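You operate a simulated robot arm through the tools that you are given. There is no shell and no other tool. Be economical: measure what you need, move in short steps, check, and stop when the job is done.

Carry out the task below with a simulated robot arm. There is one attempt and no reset: what you move stays moved.

Task
Take the yellow block and leave it on the lower shelf under the spares crate. Put the thick teal ring on top of the orange float. Put the grey wheel on the wooden table with the long grey block away on the grey table. Take the black cloth and put it on the bench above the drawer. Take the carton marked "latch" from the wooden table with the long grey block and leave it on the bench above the drawer. Take the yellow hose end and put it on the white board. Take the long white carton and leave it on the lower shelf of the long wooden bench. Take the small green collar and put it on top of the white carton on the wooden table with the long grey block. Any order will do. Set down upright: carton, long white carton.

It is judged by the outcome, as a careful person would: the job done as asked, and still so three seconds after it is handed in. It fails if anything else is knocked over, pushed out of place, dropped, spilled or broken. Flat cloth is picked up by pressing the open fingertips on it (5 to 10 N) and closing them slowly along it; thin cloth reads only 2 to 8 mm in the jaws.

Robot
A 6-joint arm with a two-finger parallel gripper on a trunk, on a base that drives. Base frame: it is fixed to the floor where the robot stands at the start and does not move with it; the origin is under the middle of the robot, x ahead of it, y to its left, z up; the surface under the hand at the start is at about z = 850. Units: mm, degrees, N and s.
With the tool pointing down near the work surface it reaches from about 480 to 880 mm from the robot's upright axis, wherever it stands. Its first joint turns from -115.0 to 115.0 degrees. Places, roughly: bench above the drawer [-500, -2200, 700]; black cloth (8x11x3 cm) [800, -300, 900]; brown carton, closed carton [1000, 0, 1000]; grey table [500, 2900, 700]; grey wheel (20x20x5 cm) [1000, -700, 900]; long white carton [750, -2250, 750]; lower shelf of the long wooden bench [-1300, -2400, 200]; lower shelf under the spares crate [600, -2400, 200]; orange float [750, -750, 1000]; small green collar (5x5x2 cm) [500, 2100, 800]; thick teal ring (4x4x4 cm) [500, 0, 900]; white board (28x20x1 cm) [-200, -2500, 700]; white carton [750, -500, 1000]; yellow block (4x9x4 cm) [700, -100, 900]; yellow hose end (6x6x8 cm) [500, -600, 900]. Payload 4.2 kg.
Tool frame: the origin (TCP) lies between the finger pads and is the grasp point; the fingertips stand 23 mm ahead of it; z points along the fingers, y is the line along which they close. Largest opening 94 mm; finger width 38, thickness 10; the body of the gripper, 54 by 96 mm, starts 39 mm behind the TCP.
Orientation is that of the tool frame in the base frame, as a unit quaternion [x, y, z, w]. With the fingers straight down and closing along the base's y, the tool's x points along the base's -x, its y along +y and its z along -z.

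Tools
- The arm moves only by the tool nudge_tool. Its argument "rows" is a list of rows, each a list of 3 entries, a list of its own where there are three numbers: the finger opening in cm, from 0 to 9.4, then the shift along the tool's x, y, z in cm, then the turn, a rotation vector about the tool's x, y, z in rad. In form: [[gripper, [dx, dy, dz], [rx, ry, rz]], ...]. A call has 1 to 20 rows; each row shifts and turns the commanded pose from where the row before left it, along the tool's axes as they then stand. Each row takes 0.2 s and may step no farther than 50 mm and 8.6 degrees from the row before; otherwise, or with a gripper value out of range, the whole call is refused. Where a pose cannot be reached the arm comes as near as it can. A force on the tool above 40 N (or 10 N above the force at the start of the call, whichever is more), or a blocked arm, ends the call early, and 0.2 s more pass. The fingers move at their own pace (about 108 mm/s each) and stop on an object; they squeeze with about 26 N. The grip force told is the motor's: it shows also when the fingers shut on nothing. Time passes only in rows, and 0.2 s behind the last, so rows that do not move let the fingers close. The reply holds the time, the measured pose of the TCP, the force on the tool along the base axes, the opening and the grip force, in the units named above and with some noise, with the torque about the TCP (base axes, N m) and any sound that the robot's microphone picked up.
- Cameras (640 x 400 px; columns grow to the right, rows downward): "scene" is now at [224.6, 155.8, 1386.2]; the picture's right is [-0.46, -0.89, 0.00], its down [-0.58, 0.30, -0.76] and it looks along [0.67, -0.35, -0.65] (base axes); focal length 268 px, centre (320, 200). "wrist" rides on the gripper at [86, 16, -75] in the tool frame; the picture's right is [-0.18, 0.98, 0.00], its down [-0.58, -0.11, -0.81] and it looks along [-0.79, -0.15, 0.59] (tool axes); focal length 243 px, centre (320, 200). There is no depth. A picture from a camera that has moved, and an enlarged one, comes with that camera's place and axes in the base frame and with its lens.
- get_image(camera): a new picture of that camera. It takes no simulated time.
- raise_lower(by): slides the trunk up (or, below 0, down) by that many mm; the arm and the scene camera ride with it, the base frame stays. It gives what a move gives, with no picture.
- base_move(legs): drives the robot by 1 to 6 legs, each [ahead, turn to the left] in mm and degrees, along the robot's own axes; the way and the turn of a leg run together, so that a leg with both is an arc; at most 1500 mm and 180 degrees a leg. The arm and the cameras ride along, it lands a little off, and it stops where it bumps. It gives what a move gives.
- head_to(pan, tilt): turns the head with the scene camera to pan (to the left, within 80 degrees either way) and tilt (down, from -29 to 69), counted from straight ahead of the robot. It gives what a move gives.
- zoom(camera, box): a new picture of the part [left, top, right, bottom] of that camera's present view, enlarged. It takes no simulated time.
- job_done(): hands the job in; it is judged then, once.

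Work in short steps. Places have to be worked out from the pictures, the camera data and where the tool is seen: move nearer, look again, correct. Check each grasp and each placing, and mend what went wrong. You have 483 turns and 228 pictures in all, those below and enlarged ones among them. Open the gripper and draw the arm clear of the work before you hand the job in, unless the task says otherwise; then end with one line.

The tools are called after ">>>" by a JSON object that holds its "fn" and its "kwargs". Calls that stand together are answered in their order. nudge_tool: Moves the arm, as the interface text tells. Its arguments: {"type":"object","properties":{"rows":{"type":"array","items":{"type":"array"}}},"required":["rows"]} The other tools are called the same way: raise_lower (by) slides the trunk up or down; base_move (legs) drives the base; head_to (pan, tilt) turns the head that bears the scene camera; get_image (camera) takes a picture; zoom (camera, box) takes an enlarged picture of a part of a camera's view; job_done () hands the job in.

At the start:

```text
time_s: 0.0
eef_pos: [598.9, -76.2, 1126.8]
ee_rot: [0.0, 1.0, 0.001, 0.0]
contact_force: [0.6, -0.1, -1.0]
wrist_torque: [-0.02, -0.01, 0.01]
width: 94.1
grip_force: 0.2
trunk travel left (down, up): [-750.0, 240.0]
robot x, y, heading: [-1.0, -1.4, -0.2]
head pan, tilt: [-27.4, 40.8]
```

scene: 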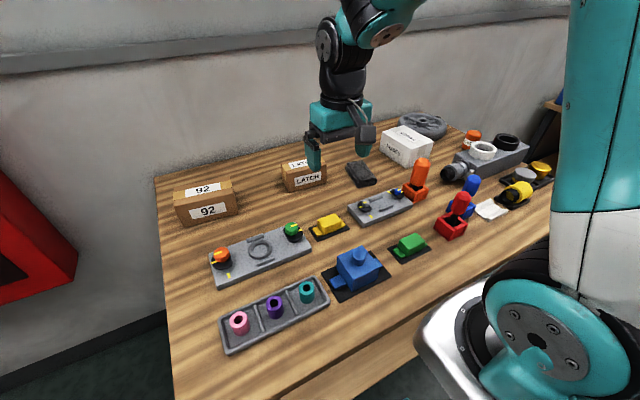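
wrist: 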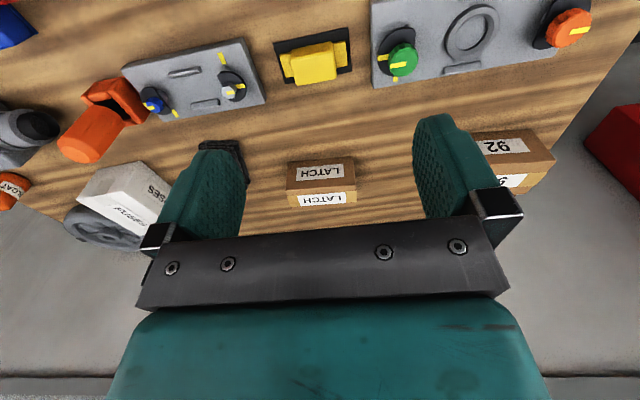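

I start with closer looks at the table to identify objects.

>>> {"fn": "zoom", "kwargs": {"camera": "scene", "box": [380, 90, 580, 215]}}

>>> {"fn": "zoom", "kwargs": {"camera": "scene", "box": [160, 150, 400, 300]}}

```text
3.20 times, centred on (480, 152) of scene
camera zoom: at [224.6, 155.8, 1386.2], right [-0.46, -0.89, 0.0], down [-0.58, 0.3, -0.76], along [0.67, -0.35, -0.65], focal length 859 px, centre (-192, 352)
```

zoom: 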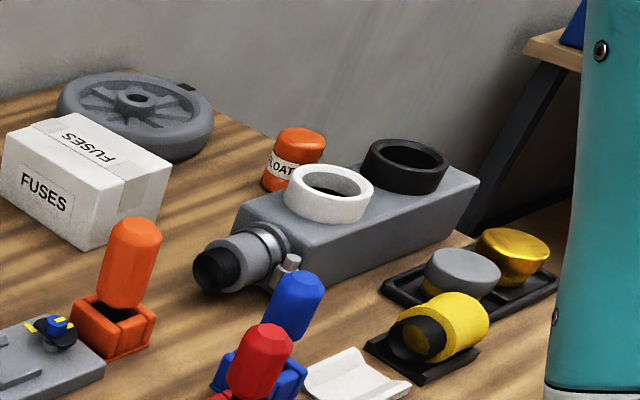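

```text
2.67 times, centred on (280, 225) of scene
camera zoom: at [224.6, 155.8, 1386.2], right [-0.46, -0.89, 0.0], down [-0.58, 0.3, -0.76], along [0.67, -0.35, -0.65], focal length 716 px, centre (427, 133)
```

zoom: 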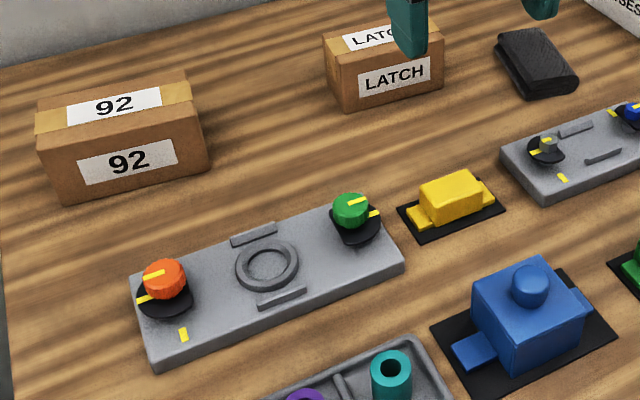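

I move over the teal ring tray to look at it with the wrist camera, staying high.

>>> {"fn": "nudge_tool", "kwargs": {"rows": [[9.4, [3, 4, 1], [0, 0, 0]], [9.4, [3, 4, 1], [0, 0, 0]], [9.4, [3, 4, 1], [0, 0, 0]], [9.4, [1.5, 0, 1], [0, 0, 0]]]}}

>>> {"fn": "get_image", "kwargs": {"camera": "wrist"}}

>>> {"fn": "zoom", "kwargs": {"camera": "scene", "box": [210, 260, 350, 360]}}

```text
refused: row 1 steps farther than a row can; nothing moved
```

```text
223 pictures are left
camera wrist: at [512.3, -58.8, 1200.5], right [0.18, 0.98, 0.0], down [0.58, -0.11, 0.81], along [0.79, -0.15, -0.59], focal length 243 px, centre (320, 200)
```

wrist: 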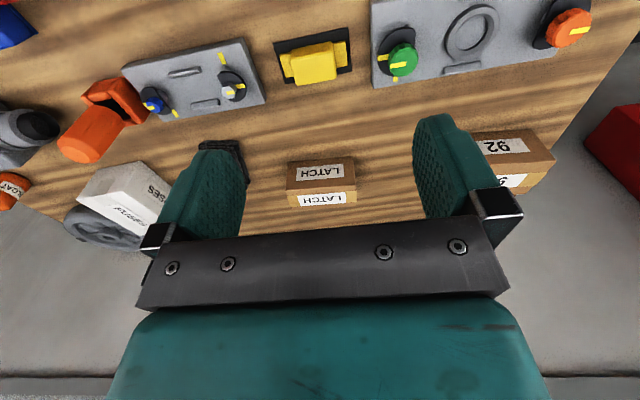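

```text
4.00 times, centred on (280, 310) of scene
camera zoom: at [224.6, 155.8, 1386.2], right [-0.46, -0.89, 0.0], down [-0.58, 0.3, -0.76], along [0.67, -0.35, -0.65], focal length 1074 px, centre (480, -240)
```

zoom: 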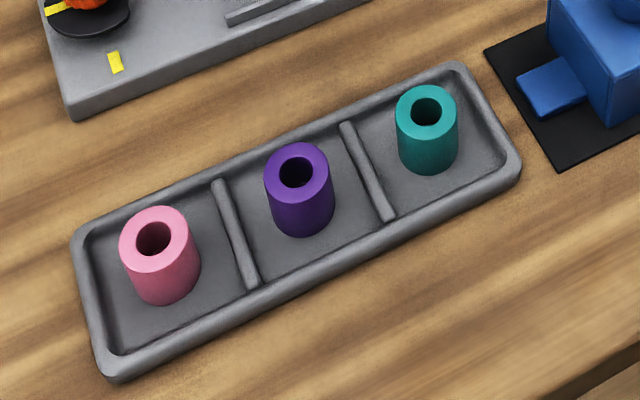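

Row norm must be ≤5 cm; moving in smaller steps to above the ring.

>>> {"fn": "nudge_tool", "kwargs": {"rows": [[6.4, [2.6, 3, 1], [0, 0, 0]], [6.4, [2.6, 3, 1], [0, 0, 0]], [6.4, [2.6, 3, 1], [0, 0, 0]], [6.4, [2.6, 3, 1], [0, 0, 0]], [6.4, [0, 0, 3], [0, 0, 0]], [6.4, [0, 0, 0], [0, 0, 0]]]}}

>>> {"fn": "get_image", "kwargs": {"camera": "wrist"}}

>>> {"fn": "get_image", "kwargs": {"camera": "scene"}}

```text
time_s: 1.4
eef_pos: [494.9, 43.4, 1057.2]
ee_rot: [-0.001, 1.0, 0.0, 0.0]
contact_force: [0.0, 0.3, 0.6]
wrist_torque: [-0.01, 0.01, -0.02]
width: 64.1
grip_force: 0.1
trunk travel left (down, up): [-750.0, 240.0]
robot x, y, heading: [2.3, 2.4, 0.1]
head pan, tilt: [-27.4, 40.8]
```

```text
221 pictures are left
camera wrist: at [408.4, 61.6, 1130.6], right [0.18, 0.98, 0.0], down [0.58, -0.11, 0.81], along [0.79, -0.15, -0.59], focal length 243 px, centre (320, 200)
```

wrist: 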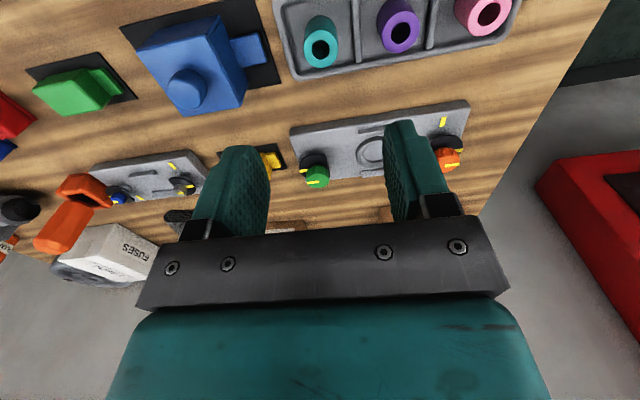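

```text
220 pictures are left
camera scene: at [224.5, 155.8, 1386.3], right [-0.46, -0.89, 0.0], down [-0.58, 0.3, -0.76], along [0.67, -0.35, -0.65], focal length 268 px, centre (320, 200)
```

scene: 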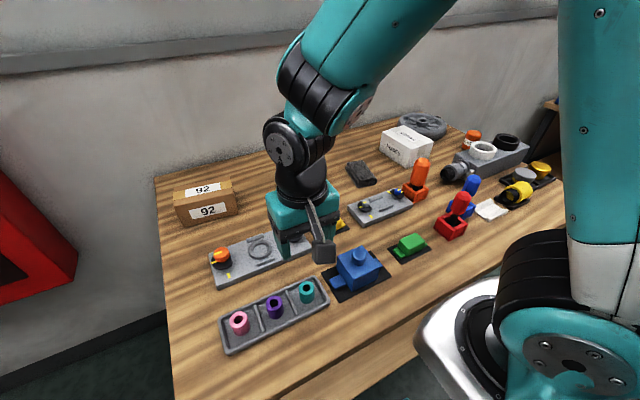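

Ring centred about (500,44), top near z=895. Descending to grip its upper half (TCP z≈892).

>>> {"fn": "nudge_tool", "kwargs": {"rows": [[6.0, [-0.5, 0.06, 4], [0, 0, 0]], [6.0, [0, 0, 4], [0, 0, 0]], [5.6, [0, 0, 4], [0, 0, 0]], [5.6, [0, 0, 3], [0, 0, 0]], [5.6, [0, 0, 1.4], [0, 0, 0]], [5.6, [0, 0, 0], [0, 0, 0]]]}}

>>> {"fn": "zoom", "kwargs": {"camera": "scene", "box": [210, 220, 370, 350]}}

```text
time_s: 2.8
eef_pos: [499.9, 44.0, 891.8]
ee_rot: [0.0, 1.0, 0.0, -0.001]
contact_force: [0.3, 0.0, 1.0]
wrist_torque: [0.01, 0.0, -0.01]
width: 56.0
grip_force: 0.0
trunk travel left (down, up): [-750.0, 240.0]
robot x, y, heading: [-0.6, -4.4, -0.1]
head pan, tilt: [-27.4, 40.8]
```

```text
3.08 times, centred on (290, 285) of scene
camera zoom: at [224.5, 155.8, 1386.2], right [-0.46, -0.89, 0.0], down [-0.58, 0.3, -0.76], along [0.67, -0.35, -0.65], focal length 826 px, centre (412, -62)
```

zoom: 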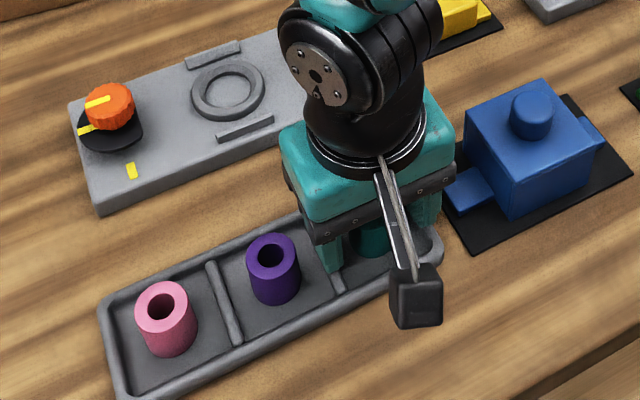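

The ring is between the fingers; close and lift.

>>> {"fn": "nudge_tool", "kwargs": {"rows": [[0, [0, 0, 0], [0, 0, 0]], [0, [0, 0, 0], [0, 0, 0]], [0, [0, 0, -1], [0, 0, 0]], [0, [0, 0, -4], [0, 0, 0]], [0, [0, 0, -5], [0, 0, 0]], [0, [0, 0, -5], [0, 0, 0]]]}}

>>> {"fn": "get_image", "kwargs": {"camera": "wrist"}}

```text
time_s: 4.2
eef_pos: [498.5, 45.3, 1042.1]
ee_rot: [0.0, 1.0, 0.0, -0.001]
contact_force: [0.1, -0.3, -0.5]
wrist_torque: [0.0, 0.06, -0.02]
width: 0.0
grip_force: 26.0
trunk travel left (down, up): [-750.0, 240.0]
robot x, y, heading: [1.7, -0.4, -0.1]
head pan, tilt: [-27.4, 40.8]
```

```text
218 pictures are left
camera wrist: at [413.1, 62.2, 1117.4], right [0.18, 0.98, 0.0], down [0.58, -0.11, 0.81], along [0.79, -0.15, -0.59], focal length 243 px, centre (320, 200)
```

wrist: 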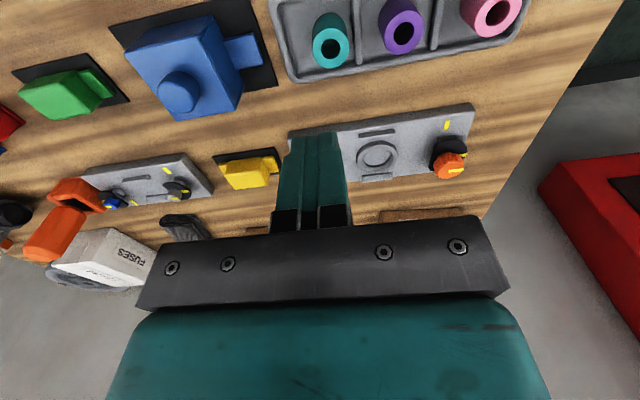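

The fingers closed on nothing, so I need a more careful measurement of the ring.

>>> {"fn": "zoom", "kwargs": {"camera": "scene", "box": [260, 265, 340, 315]}}

>>> {"fn": "zoom", "kwargs": {"camera": "wrist", "box": [270, 0, 390, 80]}}

```text
8.00 times, centred on (300, 290) of scene
camera zoom: at [225.2, 156.0, 1386.0], right [-0.46, -0.89, 0.0], down [-0.58, 0.3, -0.76], along [0.67, -0.35, -0.65], focal length 2148 px, centre (480, -520)
```

zoom: 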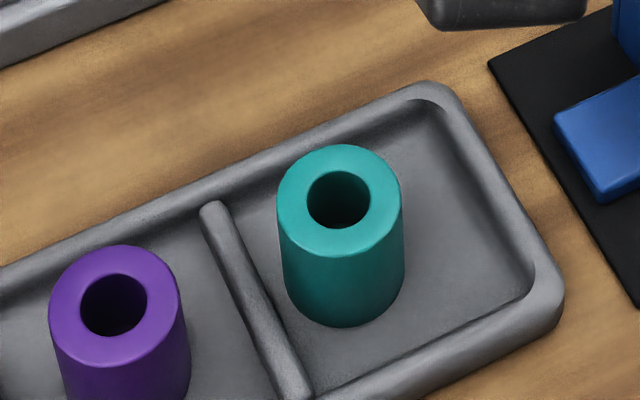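

```text
5.00 times, centred on (330, 40) of wrist
camera zoom: at [413.1, 62.2, 1117.4], right [0.18, 0.98, 0.0], down [0.58, -0.11, 0.81], along [0.79, -0.15, -0.59], focal length 1213 px, centre (270, 1000)
```

zoom: 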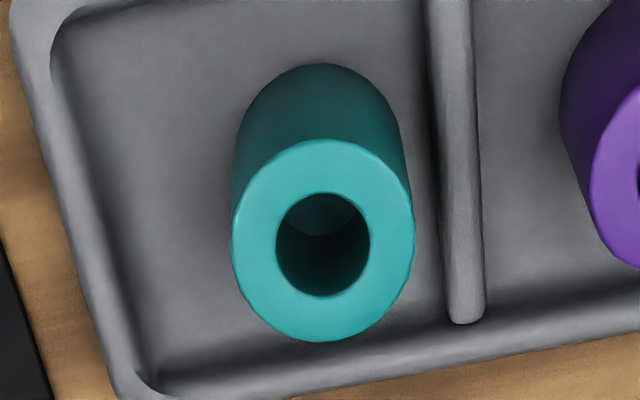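

The ring (about 31 mm dia, now near (501,53), top ≈890) sits by a divider. I'll turn the tool 90° so the fingers close along x, where there is room to reach deeper.

>>> {"fn": "nudge_tool", "kwargs": {"rows": [[4.6, [0, 0, 0], [0, 0, 0.1428]], [4.6, [0, 0, 0], [0, 0, 0.1428]], [4.6, [0, 0, 0], [0, 0, 0.1428]], [4.6, [0, 0, 0], [0, 0, 0.1428]], [4.6, [0, 0, 0], [0, 0, 0.1428]], [4.6, [0, 0, 0], [0, 0, 0.1428]], [4.6, [0, 0, 0], [0, 0, 0.1428]], [4.6, [0, 0, 0], [0, 0, 0.1428]], [4.6, [0, 0, 0], [0, 0, 0.1428]], [4.6, [0, 0, 0], [0, 0, 0.1428]], [4.6, [0, 0, 0], [0, 0, 0.1428]], [4.6, [0.8, 0.2, 3], [0, 0, 0]], [4.6, [0, 0, 0], [0, 0, 0]]]}}

>>> {"fn": "get_image", "kwargs": {"camera": "wrist"}}

>>> {"fn": "get_image", "kwargs": {"camera": "scene"}}

```text
time_s: 7.0
eef_pos: [501.0, 53.8, 1013.3]
ee_rot: [0.707, 0.707, 0.0, -0.001]
contact_force: [-0.4, 0.5, -1.0]
wrist_torque: [0.0, 0.01, -0.01]
width: 46.0
grip_force: 0.0
trunk travel left (down, up): [-750.0, 240.0]
robot x, y, heading: [-3.1, 2.8, 0.1]
head pan, tilt: [-27.4, 40.8]
```

```text
215 pictures are left
camera wrist: at [517.5, 140.5, 1086.4], right [0.98, -0.18, 0.0], down [-0.11, -0.58, 0.81], along [-0.15, -0.79, -0.59], focal length 243 px, centre (320, 200)
```

wrist: 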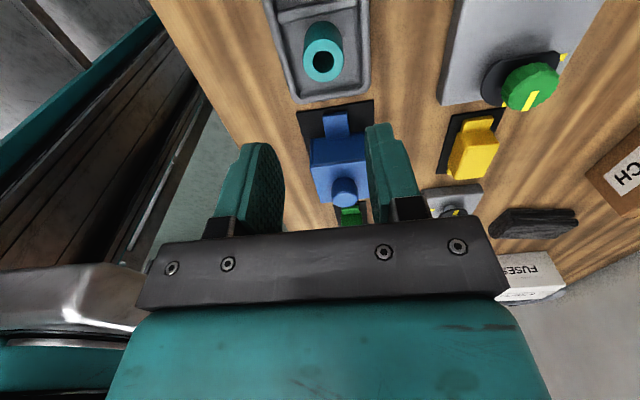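

```text
214 pictures are left
camera scene: at [224.5, 155.8, 1386.3], right [-0.46, -0.89, 0.0], down [-0.58, 0.3, -0.76], along [0.67, -0.35, -0.65], focal length 268 px, centre (320, 200)
```

scene: 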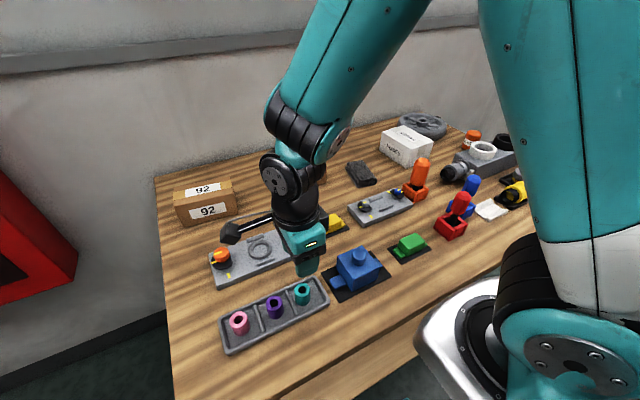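

Wrist view agrees (ring ≈ (503,54)). Descend to z≈886 and close without lifting, then check.

>>> {"fn": "nudge_tool", "kwargs": {"rows": [[4.6, [0, 0.15, 4], [0, 0, 0]], [4.4, [0, 0, 4], [0, 0, 0]], [4.4, [0, 0, 3], [0, 0, 0]], [4.4, [0, 0, 1.6], [0, 0, 0]], [4.4, [0, 0, 0], [0, 0, 0]], [0, [0, 0, 0], [0, 0, 0]], [0, [0, 0, 0], [0, 0, 0]], [0, [0, 0, 0], [0, 0, 0]]]}}

>>> {"fn": "get_image", "kwargs": {"camera": "scene"}}

```text
time_s: 8.3
eef_pos: [496.2, 52.6, 888.9]
ee_rot: [0.707, 0.707, -0.006, -0.006]
contact_force: [-10.6, 0.0, 35.4]
wrist_torque: [-0.02, 1.04, -0.02]
width: 30.8
grip_force: 25.7
trunk travel left (down, up): [-750.0, 240.0]
robot x, y, heading: [1.0, 1.1, -0.0]
head pan, tilt: [-27.4, 40.8]
stopped in row 6: the force on the tool passed its limit at 48 N (the readings are from after the stop); the commanded pose is now the measured one
```

```text
213 pictures are left
camera scene: at [222.9, 155.8, 1386.8], right [-0.46, -0.89, 0.0], down [-0.58, 0.3, -0.76], along [0.67, -0.35, -0.65], focal length 268 px, centre (320, 200)
```

scene: 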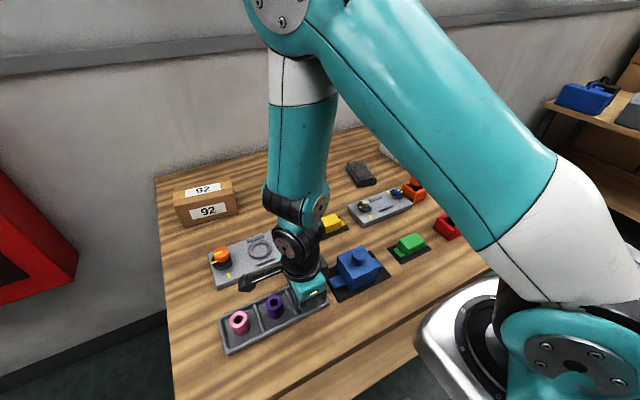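

Grip reads 30.8 mm: the ring is held. Lift it straight up.

>>> {"fn": "nudge_tool", "kwargs": {"rows": [[0, [0, 0, -0.5], [0, 0, 0]], [0, [0, 0, -1], [0, 0, 0]], [0, [0, 0, -3], [0, 0, 0]], [0, [0, 0, -4], [0, 0, 0]], [0, [0, 0, -4], [0, 0, 0]], [0, [0, 0, -4], [0, 0, 0]]]}}

>>> {"fn": "get_image", "kwargs": {"camera": "scene"}}

>>> {"fn": "get_image", "kwargs": {"camera": "wrist"}}

```text
time_s: 9.7
eef_pos: [498.8, 52.7, 1051.6]
ee_rot: [0.707, 0.707, -0.005, -0.005]
contact_force: [-0.2, 0.5, -0.7]
wrist_torque: [-0.03, 0.01, -0.02]
width: 30.9
grip_force: 25.7
trunk travel left (down, up): [-750.0, 240.0]
robot x, y, heading: [1.6, 6.0, 0.0]
head pan, tilt: [-27.4, 40.8]
```

```text
212 pictures are left
camera scene: at [224.9, 156.0, 1386.1], right [-0.46, -0.89, 0.0], down [-0.58, 0.3, -0.76], along [0.67, -0.35, -0.65], focal length 268 px, centre (320, 200)
```

scene: 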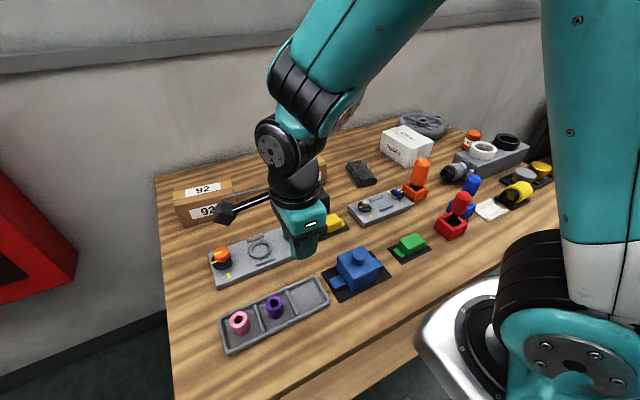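

```text
211 pictures are left
camera wrist: at [517.7, 140.0, 1126.4], right [0.98, -0.18, -0.01], down [-0.1, -0.58, 0.81], along [-0.16, -0.79, -0.59], focal length 243 px, centre (320, 200)
```

wrist: 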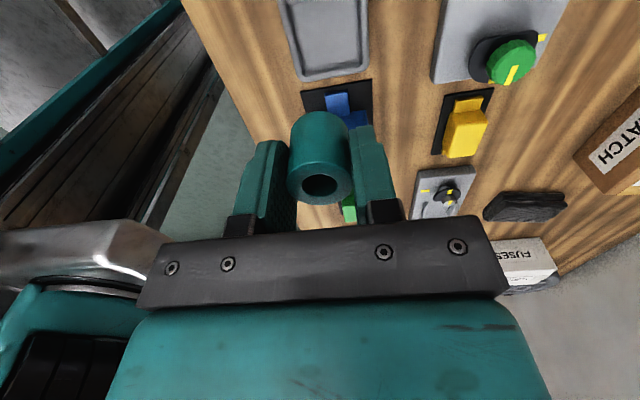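

The ring is held. Before driving, I look around the room with the head.

>>> {"fn": "nudge_tool", "kwargs": {"rows": [[0, [0, 0, -5], [0, 0, 0]], [0, [0, 0, -5], [0, 0, 0]]]}}

>>> {"fn": "head_to", "kwargs": {"pan": -80, "tilt": 25}}

>>> {"fn": "get_image", "kwargs": {"camera": "scene"}}

>>> {"fn": "head_to", "kwargs": {"pan": 80, "tilt": 25}}

>>> {"fn": "get_image", "kwargs": {"camera": "scene"}}

```text
time_s: 10.3
eef_pos: [501.0, 51.8, 1151.9]
ee_rot: [0.707, 0.707, -0.005, -0.004]
contact_force: [1.3, -0.1, -0.3]
wrist_torque: [0.04, 0.03, -0.01]
width: 30.9
grip_force: 26.1
trunk travel left (down, up): [-750.0, 240.0]
robot x, y, heading: [2.3, 1.0, -0.0]
head pan, tilt: [-27.4, 40.8]
```

```text
time_s: 11.5
eef_pos: [500.9, 53.1, 1151.2]
ee_rot: [0.707, 0.707, -0.004, -0.005]
contact_force: [0.5, 0.1, -0.7]
wrist_torque: [-0.01, 0.03, 0.02]
width: 30.9
grip_force: 25.9
trunk travel left (down, up): [-750.0, 240.0]
robot x, y, heading: [-2.0, 0.9, 0.1]
head pan, tilt: [-80.0, 25.0]
```

```text
210 pictures are left
camera scene: at [165.5, 103.9, 1410.7], right [-0.98, -0.17, 0.0], down [-0.07, 0.42, -0.91], along [0.16, -0.89, -0.42], focal length 268 px, centre (320, 200)
```

scene: 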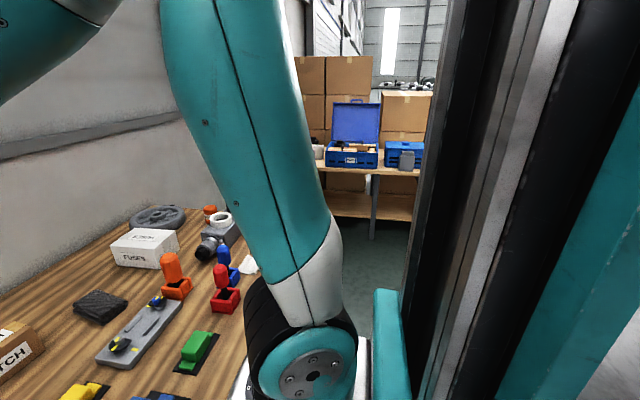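

```text
time_s: 14.0
eef_pos: [500.2, 53.2, 1151.2]
ee_rot: [0.707, 0.707, -0.004, -0.005]
contact_force: [0.3, 0.5, -0.7]
wrist_torque: [0.02, 0.02, -0.01]
width: 30.7
grip_force: 26.0
trunk travel left (down, up): [-750.0, 240.0]
robot x, y, heading: [-2.4, -1.5, -0.1]
head pan, tilt: [80.0, 25.0]
```

```text
209 pictures are left
camera scene: at [165.5, 285.4, 1410.8], right [0.98, -0.17, 0.0], down [-0.07, -0.42, -0.91], along [0.16, 0.89, -0.42], focal length 268 px, centre (320, 200)
```

scene: 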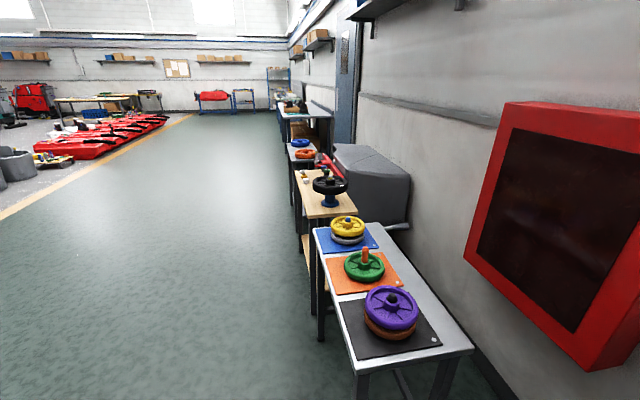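

The way is open. I drive to in front of the float: turn right, ahead 720 mm, turn back left.

>>> {"fn": "base_move", "kwargs": {"legs": [[0, -90], [720, 0], [0, 90]]}}

>>> {"fn": "head_to", "kwargs": {"pan": 0, "tilt": 40}}

>>> {"fn": "get_image", "kwargs": {"camera": "scene"}}

>>> {"fn": "get_image", "kwargs": {"camera": "wrist"}}

```text
time_s: 23.6
eef_pos: [329.8, -1107.9, 1151.5]
ee_rot: [0.954, 0.299, -0.001, -0.006]
contact_force: [0.1, 0.6, -0.8]
wrist_torque: [0.01, -0.01, 0.01]
width: 30.5
grip_force: 26.2
trunk travel left (down, up): [-750.0, 240.0]
robot x, y, heading: [-10.4, -732.4, -57.4]
head pan, tilt: [80.0, 25.0]
stopped in leg 3: the robot was blocked; the commanded pose is now the measured one
```

```text
time_s: 25.1
eef_pos: [329.5, -1108.0, 1151.8]
ee_rot: [0.954, 0.299, -0.002, -0.007]
contact_force: [-1.0, 0.1, -1.3]
wrist_torque: [0.02, 0.01, 0.0]
width: 30.9
grip_force: 26.3
trunk travel left (down, up): [-750.0, 240.0]
robot x, y, heading: [-8.0, -730.1, -57.4]
head pan, tilt: [0.0, 40.0]
```

```text
208 pictures are left
camera scene: at [284.0, -825.3, 1387.4], right [-0.84, -0.54, 0.0], down [-0.35, 0.54, -0.77], along [0.41, -0.64, -0.64], focal length 268 px, centre (320, 200)
```

scene: 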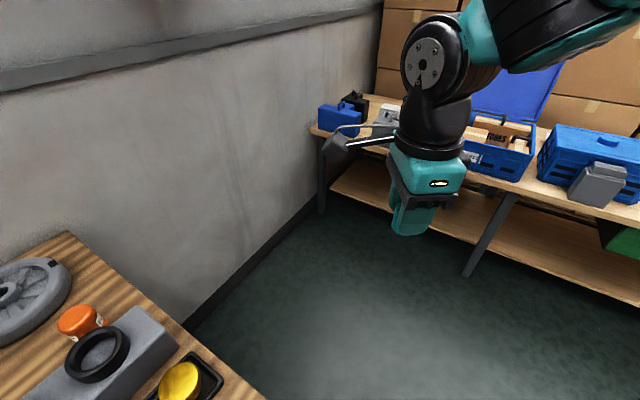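

```text
207 pictures are left
camera wrist: at [411.1, -1072.3, 1225.5], right [0.41, -0.91, -0.01], down [-0.53, -0.25, 0.81], along [-0.74, -0.32, -0.59], focal length 243 px, centre (320, 200)
```

wrist: 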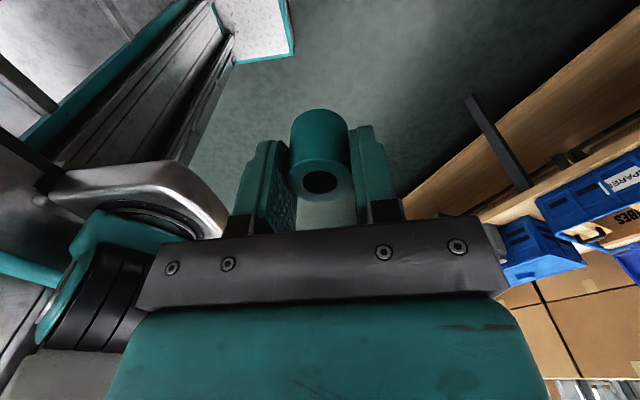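

The left turn was blocked at heading −57°. I look at what blocks the base.

>>> {"fn": "head_to", "kwargs": {"pan": 50, "tilt": 60}}

>>> {"fn": "get_image", "kwargs": {"camera": "scene"}}

>>> {"fn": "head_to", "kwargs": {"pan": -70, "tilt": 45}}

>>> {"fn": "get_image", "kwargs": {"camera": "scene"}}

```text
time_s: 26.3
eef_pos: [329.3, -1107.1, 1151.3]
ee_rot: [0.954, 0.299, -0.002, -0.006]
contact_force: [-0.3, 0.1, 0.5]
wrist_torque: [0.0, -0.01, 0.0]
width: 30.9
grip_force: 26.0
trunk travel left (down, up): [-750.0, 240.0]
robot x, y, heading: [-4.7, -729.1, -57.3]
head pan, tilt: [50.0, 60.0]
```

```text
206 pictures are left
camera scene: at [304.2, -762.3, 1360.7], right [-0.13, -0.99, 0.0], down [-0.86, 0.11, -0.5], along [0.5, -0.06, -0.87], focal length 268 px, centre (320, 200)
```

scene: 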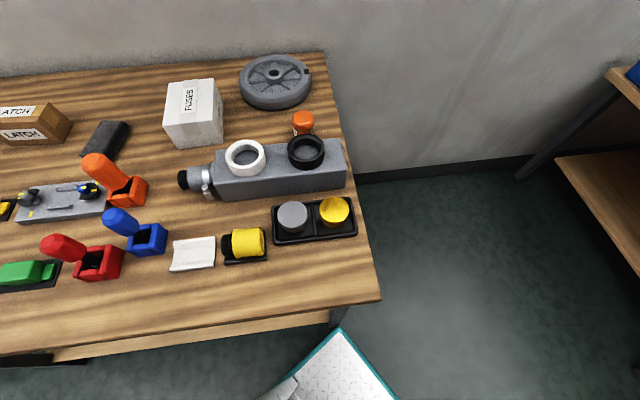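

```text
time_s: 28.3
eef_pos: [329.6, -1107.7, 1152.0]
ee_rot: [0.954, 0.299, -0.001, -0.006]
contact_force: [-0.5, 0.0, -0.9]
wrist_torque: [0.0, -0.02, 0.0]
width: 30.6
grip_force: 26.2
trunk travel left (down, up): [-750.0, 240.0]
robot x, y, heading: [-5.9, -730.0, -57.2]
head pan, tilt: [-70.0, 45.0]
```

```text
205 pictures are left
camera scene: at [188.8, -818.4, 1380.2], right [-0.8, 0.61, 0.0], down [0.43, 0.56, -0.71], along [-0.43, -0.56, -0.71], focal length 268 px, centre (320, 200)
```

scene: 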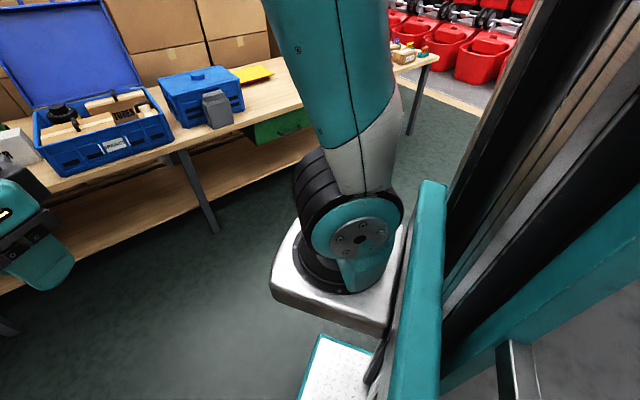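

The base corner meets the table leg; but the float (≈(776,−780)) is reachable from here with the arm turned left. I ease the base back a little and rotate the tool to its default direction.

>>> {"fn": "base_move", "kwargs": {"legs": [[0, -8]]}}

>>> {"fn": "nudge_tool", "kwargs": {"rows": [[0, [0, 0, 0], [0, 0, -0.13]], [0, [0, 0, 0], [0, 0, -0.13]], [0, [0, 0, 0], [0, 0, -0.13]], [0, [0, 0, 0], [0, 0, -0.13]], [0, [0, 0, 0], [0, 0, -0.13]], [0, [0, 0, 0], [0, 0, -0.13]], [0, [0, 0, 0], [0, 0, -0.13]], [0, [0, 0, 0], [0, 0, -0.13]], [0, [0, 0, 0], [0, 0, -0.13]], [0, [0, 0, 0], [0, 0, -0.13]], [0, [0, 0, 0], [0, 0, -0.13]], [0, [0, 0, 0], [0, 0, -0.13]], [0, [0, 0, 0], [0, 0, -0.13]], [0, [0, 0, 0], [0, 0, -0.13]], [0, [0, 0, 0], [0, 0, -0.13]], [0, [0, 0, 0], [0, 0, -0.13]], [0, [0, 0, 0], [0, 0, -0.13]], [0, [0, 0, 0], [0, 0, -0.13]], [0, [0, 0, 0], [0, 0, -0.13]], [0, [0, 0, 0], [0, 0, -0.13]]]}}

>>> {"fn": "head_to", "kwargs": {"pan": 50, "tilt": 48}}

>>> {"fn": "get_image", "kwargs": {"camera": "scene"}}

```text
time_s: 29.3
eef_pos: [274.3, -1151.4, 1152.3]
ee_rot: [0.973, 0.231, -0.001, -0.006]
contact_force: [0.1, 0.1, -1.4]
wrist_torque: [0.01, -0.01, -0.01]
width: 31.0
grip_force: 26.1
trunk travel left (down, up): [-750.0, 240.0]
robot x, y, heading: [-0.5, -733.5, -65.3]
head pan, tilt: [-70.0, 45.0]
```

```text
time_s: 33.5
eef_pos: [274.0, -1151.7, 1150.7]
ee_rot: [0.035, 0.999, 0.005, -0.001]
contact_force: [-0.3, 0.4, -1.4]
wrist_torque: [0.0, -0.02, 0.0]
width: 31.0
grip_force: 25.9
trunk travel left (down, up): [-750.0, 240.0]
robot x, y, heading: [-6.6, -727.6, -65.4]
head pan, tilt: [-70.0, 45.0]
```

```text
time_s: 35.5
eef_pos: [273.9, -1151.6, 1151.7]
ee_rot: [0.037, 0.999, 0.005, -0.002]
contact_force: [0.1, -0.6, -0.1]
wrist_torque: [-0.02, 0.01, -0.03]
width: 30.7
grip_force: 25.6
trunk travel left (down, up): [-750.0, 240.0]
robot x, y, heading: [-5.0, -730.0, -65.3]
head pan, tilt: [50.0, 48.0]
```

```text
204 pictures are left
camera scene: at [308.5, -808.7, 1376.0], right [-0.27, -0.96, 0.0], down [-0.72, 0.2, -0.67], along [0.65, -0.18, -0.74], focal length 268 px, centre (320, 200)
```

scene: 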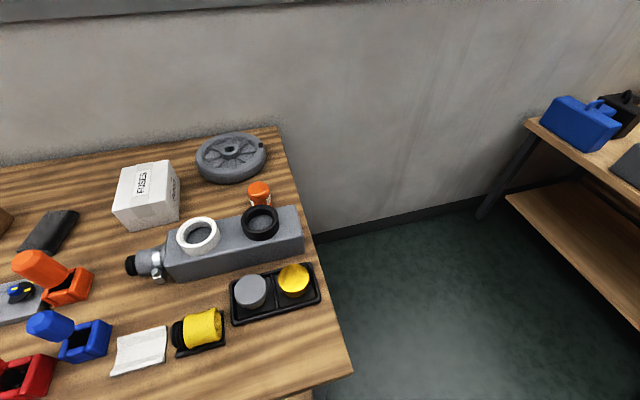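

Now carry the ring over near the float, staying high.

>>> {"fn": "nudge_tool", "kwargs": {"rows": [[0, [-3.32, 3.3, 0], [0, 0, 0]], [0, [-3.32, 3.3, 0], [0, 0, 0]], [0, [-3.32, 3.3, 0], [0, 0, 0]], [0, [-3.32, 3.3, 0], [0, 0, 0]], [0, [-3.32, 3.3, 0], [0, 0, 0]], [0, [-3.32, 3.3, 0], [0, 0, 0]], [0, [-3.32, 3.3, 0], [0, 0, 0]], [0, [-3.32, 3.3, 0], [0, 0, 0]], [0, [-3.32, 3.3, 0], [0, 0, 0]], [0, [-3.32, 3.3, 0], [0, 0, 0]], [0, [-3.32, 3.3, 0], [0, 0, 0]], [0, [-3.32, 3.3, 0], [0, 0, 0]], [0, [0, 0, 4], [0, 0, 0]], [0, [0, 0, 4], [0, 0, 0]], [0, [0, 0, 0], [0, 0, 0]]]}}

>>> {"fn": "get_image", "kwargs": {"camera": "wrist"}}

>>> {"fn": "get_image", "kwargs": {"camera": "scene"}}

```text
time_s: 38.7
eef_pos: [621.8, -828.1, 1064.5]
ee_rot: [0.036, 0.999, 0.005, -0.003]
contact_force: [-0.7, -0.5, -1.3]
wrist_torque: [-0.01, 0.03, 0.01]
width: 30.8
grip_force: 25.5
out of reach, approached as far as the arm can: row 10, 11, 12
trunk travel left (down, up): [-750.0, 240.0]
robot x, y, heading: [-6.2, -730.7, -65.4]
head pan, tilt: [50.0, 48.0]
```

```text
203 pictures are left
camera wrist: at [537.8, -805.2, 1140.6], right [0.26, 0.97, 0.01], down [0.58, -0.16, 0.8], along [0.78, -0.2, -0.6], focal length 243 px, centre (320, 200)
```

wrist: 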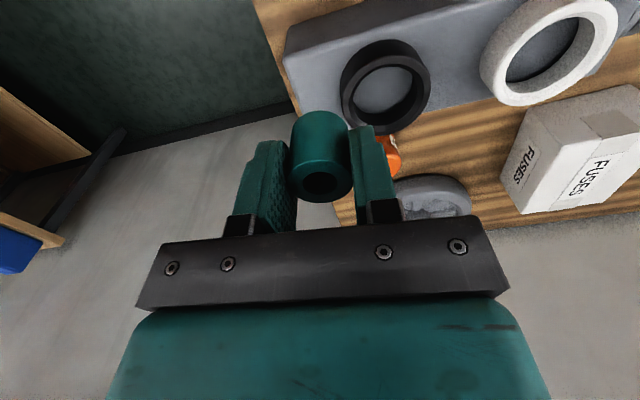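

```text
202 pictures are left
camera scene: at [308.6, -808.6, 1376.0], right [-0.27, -0.96, 0.0], down [-0.72, 0.2, -0.67], along [0.65, -0.18, -0.74], focal length 268 px, centre (320, 200)
```

scene: 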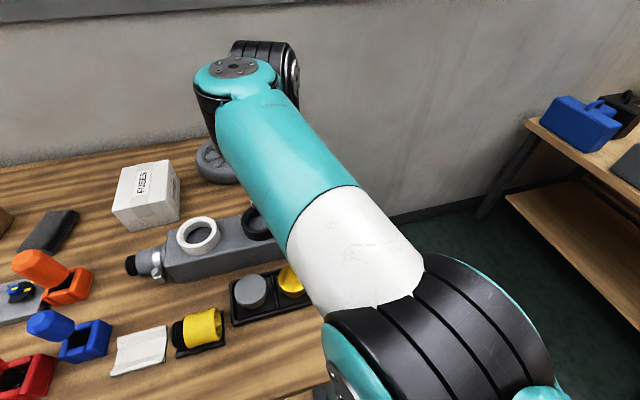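

At this height the arm falls short; raising the trunk gives more forward reach. Raise it 150 mm, then move out while lowering the tool.

>>> {"fn": "raise_lower", "kwargs": {"by": 150}}

>>> {"fn": "nudge_tool", "kwargs": {"rows": [[0, [0, 0, 4], [0, 0, 0]], [0, [0, 0, 4], [0, 0, 0]], [0, [0, 0, 4], [0, 0, 0]], [0, [0, 0, 3], [0, 0, 0]], [0, [-4, 1, 0], [0, 0, 0]], [0, [-4, 1, 0], [0, 0, 0]], [0, [0, 0, 0], [0, 0, 0]]]}}

>>> {"fn": "get_image", "kwargs": {"camera": "wrist"}}

>>> {"fn": "get_image", "kwargs": {"camera": "scene"}}

```text
time_s: 40.5
eef_pos: [622.3, -828.1, 1216.9]
ee_rot: [0.037, 0.999, 0.005, -0.002]
contact_force: [-1.3, -0.6, 0.1]
wrist_torque: [0.0, -0.01, -0.06]
width: 30.6
grip_force: 26.0
trunk travel left (down, up): [-900.0, 90.0]
robot x, y, heading: [-6.3, -729.5, -65.3]
head pan, tilt: [50.0, 48.0]
```

```text
time_s: 42.1
eef_pos: [640.5, -824.9, 1082.5]
ee_rot: [0.037, 0.999, 0.005, -0.002]
contact_force: [0.0, -0.3, -0.1]
wrist_torque: [0.01, -0.03, 0.0]
width: 30.7
grip_force: 25.8
out of reach, approached as far as the arm can: row 3, 5, 6
trunk travel left (down, up): [-900.0, 90.0]
robot x, y, heading: [-6.0, -734.0, -65.4]
head pan, tilt: [50.0, 48.0]
```

```text
201 pictures are left
camera wrist: at [556.2, -803.0, 1156.2], right [0.26, 0.97, 0.01], down [0.58, -0.16, 0.8], along [0.78, -0.2, -0.6], focal length 243 px, centre (320, 200)
```

wrist: 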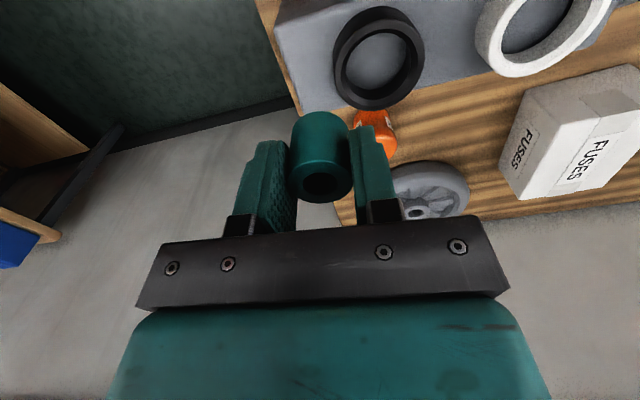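

```text
200 pictures are left
camera scene: at [308.7, -808.6, 1526.0], right [-0.27, -0.96, 0.0], down [-0.72, 0.2, -0.67], along [0.65, -0.18, -0.74], focal length 268 px, centre (320, 200)
```

scene: 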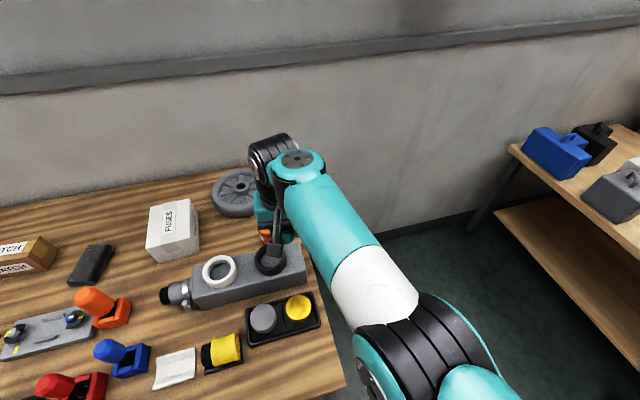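

The arm's axis sits forward-right of the robot centre, so I need to face the table. I back up along the table and turn to face it at y≈−480 (away from the leg).

>>> {"fn": "base_move", "kwargs": {"legs": [[0, -25], [-255, 0], [0, 90]]}}

>>> {"fn": "head_to", "kwargs": {"pan": -25, "tilt": 45}}

>>> {"fn": "get_image", "kwargs": {"camera": "scene"}}

```text
time_s: 49.0
eef_pos: [351.8, 71.2, 1081.7]
ee_rot: [-0.509, 0.861, 0.002, -0.006]
contact_force: [-0.1, -0.5, -0.8]
wrist_torque: [0.0, -0.03, -0.03]
width: 30.8
grip_force: 25.9
trunk travel left (down, up): [-900.0, 90.0]
robot x, y, heading: [-5.6, -477.6, -0.0]
head pan, tilt: [50.0, 48.0]
```

```text
time_s: 50.5
eef_pos: [350.5, 71.3, 1082.3]
ee_rot: [-0.509, 0.861, 0.003, -0.006]
contact_force: [0.3, -0.4, -0.9]
wrist_torque: [-0.01, 0.02, 0.01]
width: 30.9
grip_force: 26.0
trunk travel left (down, up): [-900.0, 90.0]
robot x, y, heading: [-4.8, -478.4, 0.3]
head pan, tilt: [-25.0, 45.0]
```

```text
199 pictures are left
camera scene: at [218.9, -316.6, 1530.2], right [-0.42, -0.91, 0.0], down [-0.64, 0.3, -0.71], along [0.64, -0.3, -0.71], focal length 268 px, centre (320, 200)
```

scene: 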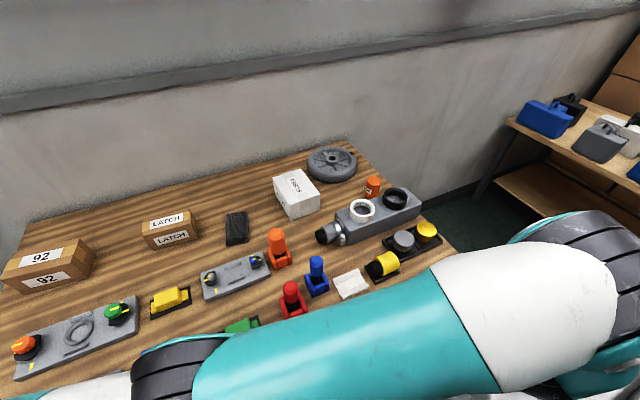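

Good view. Rotate the tool to default direction, then swing over toward the float.

>>> {"fn": "nudge_tool", "kwargs": {"rows": [[0, [0, 0, 0], [0, 0, 0.133]], [0, [0, 0, 0], [0, 0, 0.133]], [0, [0, 0, 0], [0, 0, 0.133]], [0, [0, 0, 0], [0, 0, 0.133]], [0, [0, 0, 0], [0, 0, 0.133]], [0, [0, 0, 0], [0, 0, 0.133]], [0, [0, 0, 0], [0, 0, 0.133]], [0, [0, 0, 0], [0, 0, 0.133]]]}}

>>> {"fn": "nudge_tool", "kwargs": {"rows": [[0, [-1.94, -4.28, 0], [0, 0, 0]], [0, [-1.94, -4.28, 0], [0, 0, 0]], [0, [-1.94, -4.28, 0], [0, 0, 0]], [0, [-1.94, -4.28, 0], [0, 0, 0]], [0, [-1.94, -4.28, 0], [0, 0, 0]], [0, [-1.94, -4.28, 0], [0, 0, 0]], [0, [-1.94, -4.28, 0], [0, 0, 0]], [0, [-1.94, -4.28, 0], [0, 0, 0]], [0, [-1.94, -4.28, 0], [0, 0, 0]], [0, [-1.94, -4.28, 0], [0, 0, 0]], [0, [-1.94, -4.28, 0], [0, 0, 0]], [0, [-1.94, -4.28, 0], [0, 0, 0]], [0, [-1.94, -4.28, 0], [0, 0, 0]], [0, [-1.94, -4.28, 0], [0, 0, 0]], [0, [-1.94, -4.28, 0], [0, 0, 0]], [0, [-1.94, -4.28, 0], [0, 0, 0]], [0, [-1.94, -4.28, 0], [0, 0, 0]], [0, [0, 0, 0], [0, 0, 0]]]}}

>>> {"fn": "get_image", "kwargs": {"camera": "wrist"}}

>>> {"fn": "zoom", "kwargs": {"camera": "scene", "box": [280, 120, 440, 220]}}

```text
time_s: 52.3
eef_pos: [351.1, 70.3, 1082.1]
ee_rot: [-0.002, 1.0, -0.001, -0.006]
contact_force: [-0.5, 0.6, -0.5]
wrist_torque: [-0.01, -0.03, 0.01]
width: 30.9
grip_force: 25.7
trunk travel left (down, up): [-900.0, 90.0]
robot x, y, heading: [-1.8, -475.3, 0.2]
head pan, tilt: [-25.0, 45.0]
```

```text
time_s: 56.1
eef_pos: [683.0, -656.1, 1076.2]
ee_rot: [-0.002, 1.0, 0.0, -0.006]
contact_force: [0.6, 0.1, -0.6]
wrist_torque: [0.01, -0.05, 0.03]
width: 30.7
grip_force: 25.5
out of reach, approached as far as the arm can: row 1
trunk travel left (down, up): [-900.0, 90.0]
robot x, y, heading: [-5.8, -476.3, 0.2]
head pan, tilt: [-25.0, 45.0]
```

```text
198 pictures are left
camera wrist: at [599.4, -639.3, 1152.6], right [0.18, 0.98, 0.0], down [0.59, -0.11, 0.8], along [0.79, -0.15, -0.6], focal length 243 px, centre (320, 200)
```

wrist: 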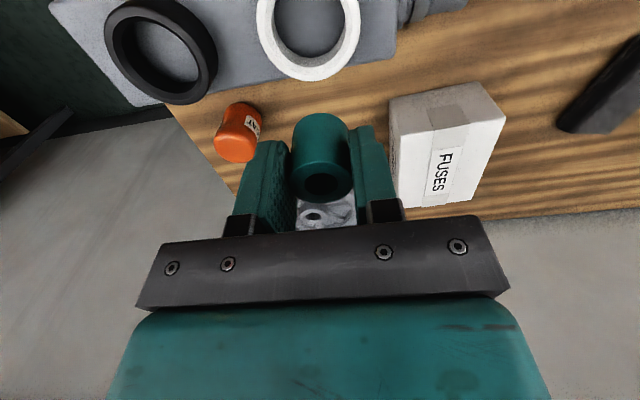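

```text
4.00 times, centred on (360, 170) of scene
camera zoom: at [219.0, -316.9, 1530.2], right [-0.42, -0.91, 0.0], down [-0.64, 0.3, -0.71], along [0.64, -0.3, -0.71], focal length 1074 px, centre (160, 320)
```

zoom: 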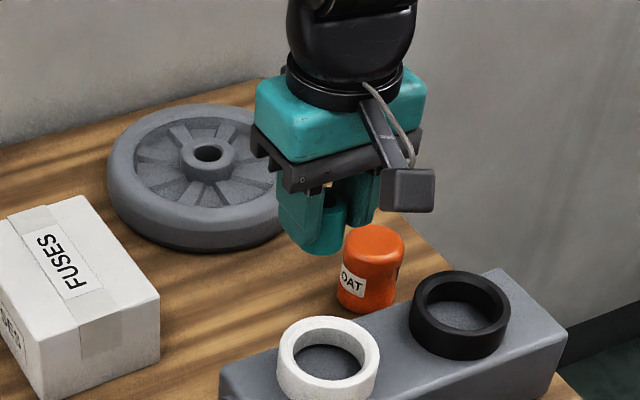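

Float measured at about (787,−789), top z≈910. I move above it in steps, ring still ~30 mm clear.

>>> {"fn": "nudge_tool", "kwargs": {"rows": [[0, [-2.6, -3.3, 0.5], [0, 0, 0]], [0, [-2.6, -3.3, 2], [0, 0, 0]], [0, [-2.6, -3.3, 2], [0, 0, 0]], [0, [-2.6, -3.4, 2], [0, 0, 0]], [0, [0, 0, 2.8], [0, 0, 0]], [0, [0, 0, 0], [0, 0, 0]]]}}

>>> {"fn": "get_image", "kwargs": {"camera": "wrist"}}

>>> {"fn": "zoom", "kwargs": {"camera": "scene", "box": [300, 130, 440, 230]}}

```text
time_s: 57.5
eef_pos: [786.4, -789.7, 983.7]
ee_rot: [-0.002, 1.0, 0.0, -0.006]
contact_force: [-0.2, 0.2, -0.9]
wrist_torque: [0.03, 0.01, 0.0]
width: 30.9
grip_force: 26.1
trunk travel left (down, up): [-900.0, 90.0]
robot x, y, heading: [-3.9, -476.1, -0.2]
head pan, tilt: [-25.0, 45.0]
```

```text
196 pictures are left
camera wrist: at [701.2, -772.2, 1058.9], right [0.18, 0.98, 0.0], down [0.59, -0.11, 0.8], along [0.79, -0.15, -0.6], focal length 243 px, centre (320, 200)
```

wrist: 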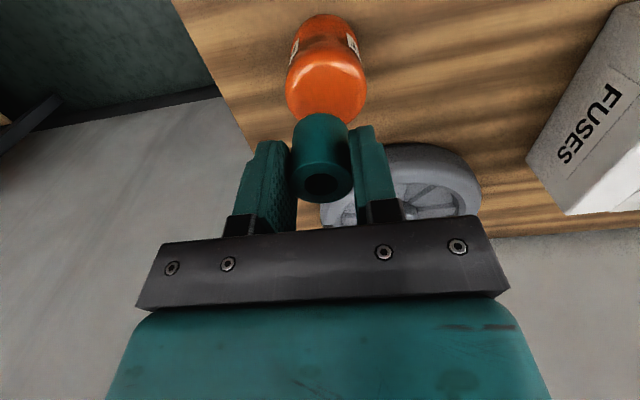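

```text
4.00 times, centred on (370, 180) of scene
camera zoom: at [219.0, -317.0, 1530.2], right [-0.42, -0.91, 0.0], down [-0.64, 0.3, -0.71], along [0.64, -0.3, -0.71], focal length 1074 px, centre (120, 280)
```

zoom: 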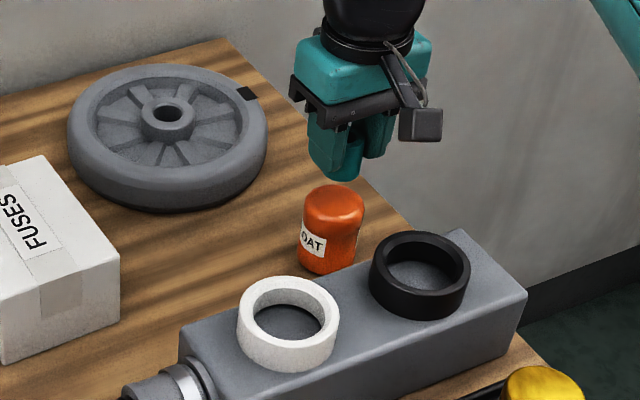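

Wrist view puts the float top at about (784,−785). Adjust and descend to just above contact.

>>> {"fn": "nudge_tool", "kwargs": {"rows": [[0, [0.25, 0.45, 1.5], [0, 0, 0]], [0, [0, 0, 1.4], [0, 0, 0]], [0, [0, 0, 0.4], [0, 0, 0]], [0, [0, 0, 0], [0, 0, 0]]]}}

>>> {"fn": "get_image", "kwargs": {"camera": "wrist"}}

>>> {"fn": "zoom", "kwargs": {"camera": "scene", "box": [350, 150, 410, 200]}}

```text
time_s: 58.5
eef_pos: [784.3, -783.5, 953.2]
ee_rot: [-0.001, 1.0, 0.0, -0.004]
contact_force: [1.7, 0.6, 13.8]
wrist_torque: [0.07, -0.21, 0.0]
width: 31.1
grip_force: 26.5
trunk travel left (down, up): [-900.0, 90.0]
robot x, y, heading: [-3.8, -477.9, 0.0]
head pan, tilt: [-25.0, 45.0]
```

```text
194 pictures are left
camera wrist: at [698.6, -767.4, 1027.2], right [0.18, 0.98, 0.0], down [0.59, -0.11, 0.8], along [0.79, -0.15, -0.6], focal length 243 px, centre (320, 200)
```

wrist: 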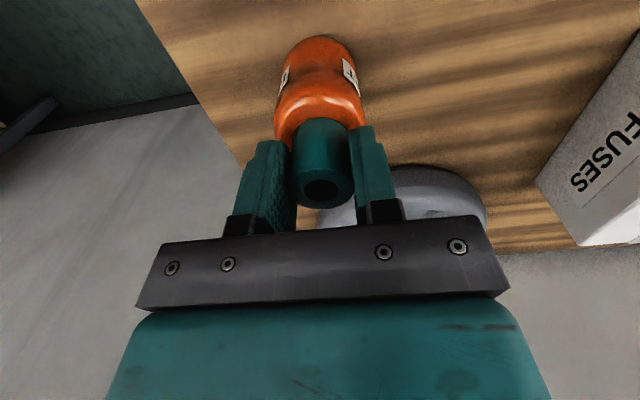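

```text
8.00 times, centred on (380, 175) of scene
camera zoom: at [218.3, -316.6, 1530.3], right [-0.42, -0.91, 0.0], down [-0.64, 0.3, -0.71], along [0.64, -0.3, -0.71], focal length 2148 px, centre (-160, 400)
```

zoom: 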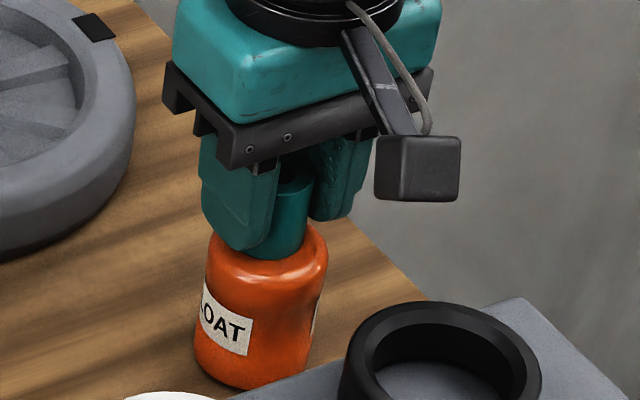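

The ring is on the float (14 N contact), centred. Ease off slightly, open gently and back up.

>>> {"fn": "nudge_tool", "kwargs": {"rows": [[0, [0, 0, -0.15], [0, 0, 0]], [3.5, [0, 0, 0], [0, 0, 0]], [4.5, [0, 0, 0], [0, 0, 0]], [5, [0, 0, 0], [0, 0, 0]], [5, [0, 0, -2], [0, 0, 0]], [5, [0, 0, -4], [0, 0, 0]], [5, [0, 0, -4], [0, 0, 0]], [5, [0, 0, 0], [0, 0, 0]]]}}

>>> {"fn": "zoom", "kwargs": {"camera": "scene", "box": [340, 130, 420, 200]}}

```text
time_s: 60.3
eef_pos: [785.3, -783.3, 1052.5]
ee_rot: [-0.002, 1.0, 0.0, -0.006]
contact_force: [0.6, 0.1, -0.5]
wrist_torque: [0.01, -0.02, -0.02]
width: 50.1
grip_force: 0.0
trunk travel left (down, up): [-900.0, 90.0]
robot x, y, heading: [-2.3, -478.0, 0.1]
head pan, tilt: [-25.0, 45.0]
```

```text
5.71 times, centred on (380, 165) of scene
camera zoom: at [218.9, -316.8, 1530.2], right [-0.42, -0.91, 0.0], down [-0.64, 0.3, -0.71], along [0.64, -0.3, -0.71], focal length 1534 px, centre (-23, 400)
```

zoom: 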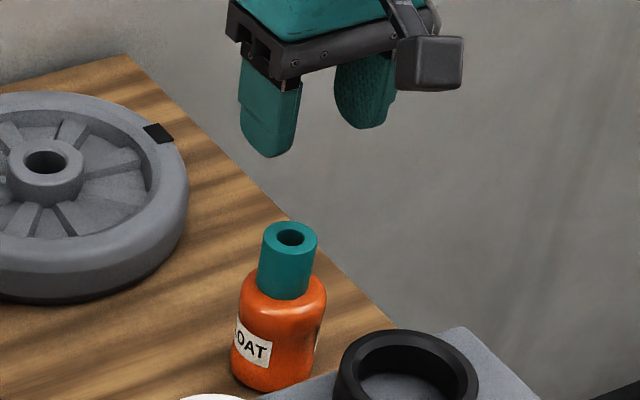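

The ring stands on the float. Next is the grey wheel, which is too far from here; I pull the arm back and try driving forward under the table edge carefully.

>>> {"fn": "nudge_tool", "kwargs": {"rows": [[8, [4, 3, 0], [0, 0, 0]], [8, [4, 3, 0], [0, 0, 0]], [8, [4, 3, 0], [0, 0, 0]], [8, [2, 1, -3], [0, 0, 0]]]}}

>>> {"fn": "head_to", "kwargs": {"pan": -10, "tilt": 69}}

>>> {"fn": "get_image", "kwargs": {"camera": "scene"}}

```text
time_s: 61.3
eef_pos: [645.0, -684.6, 1083.4]
ee_rot: [-0.002, 1.0, 0.0, -0.006]
contact_force: [1.4, -0.3, -0.5]
wrist_torque: [0.0, 0.04, 0.02]
width: 80.1
grip_force: 0.1
trunk travel left (down, up): [-900.0, 90.0]
robot x, y, heading: [-1.8, -480.6, -0.1]
head pan, tilt: [-25.0, 45.0]
```

```text
time_s: 62.2
eef_pos: [645.1, -683.8, 1083.7]
ee_rot: [-0.002, 1.0, 0.0, -0.005]
contact_force: [0.2, -0.5, -0.3]
wrist_torque: [0.02, 0.04, 0.02]
width: 80.3
grip_force: 0.0
trunk travel left (down, up): [-900.0, 90.0]
robot x, y, heading: [-6.7, -473.1, 0.1]
head pan, tilt: [-10.0, 68.8]
```

```text
191 pictures are left
camera scene: at [200.3, -292.2, 1501.4], right [-0.17, -0.98, 0.0], down [-0.92, 0.16, -0.36], along [0.36, -0.06, -0.93], focal length 268 px, centre (320, 200)
```

scene: 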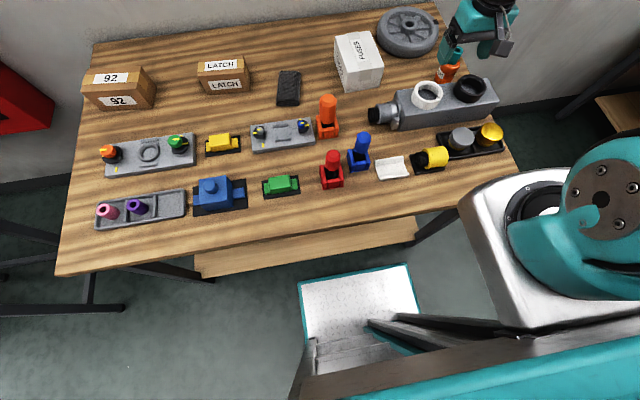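

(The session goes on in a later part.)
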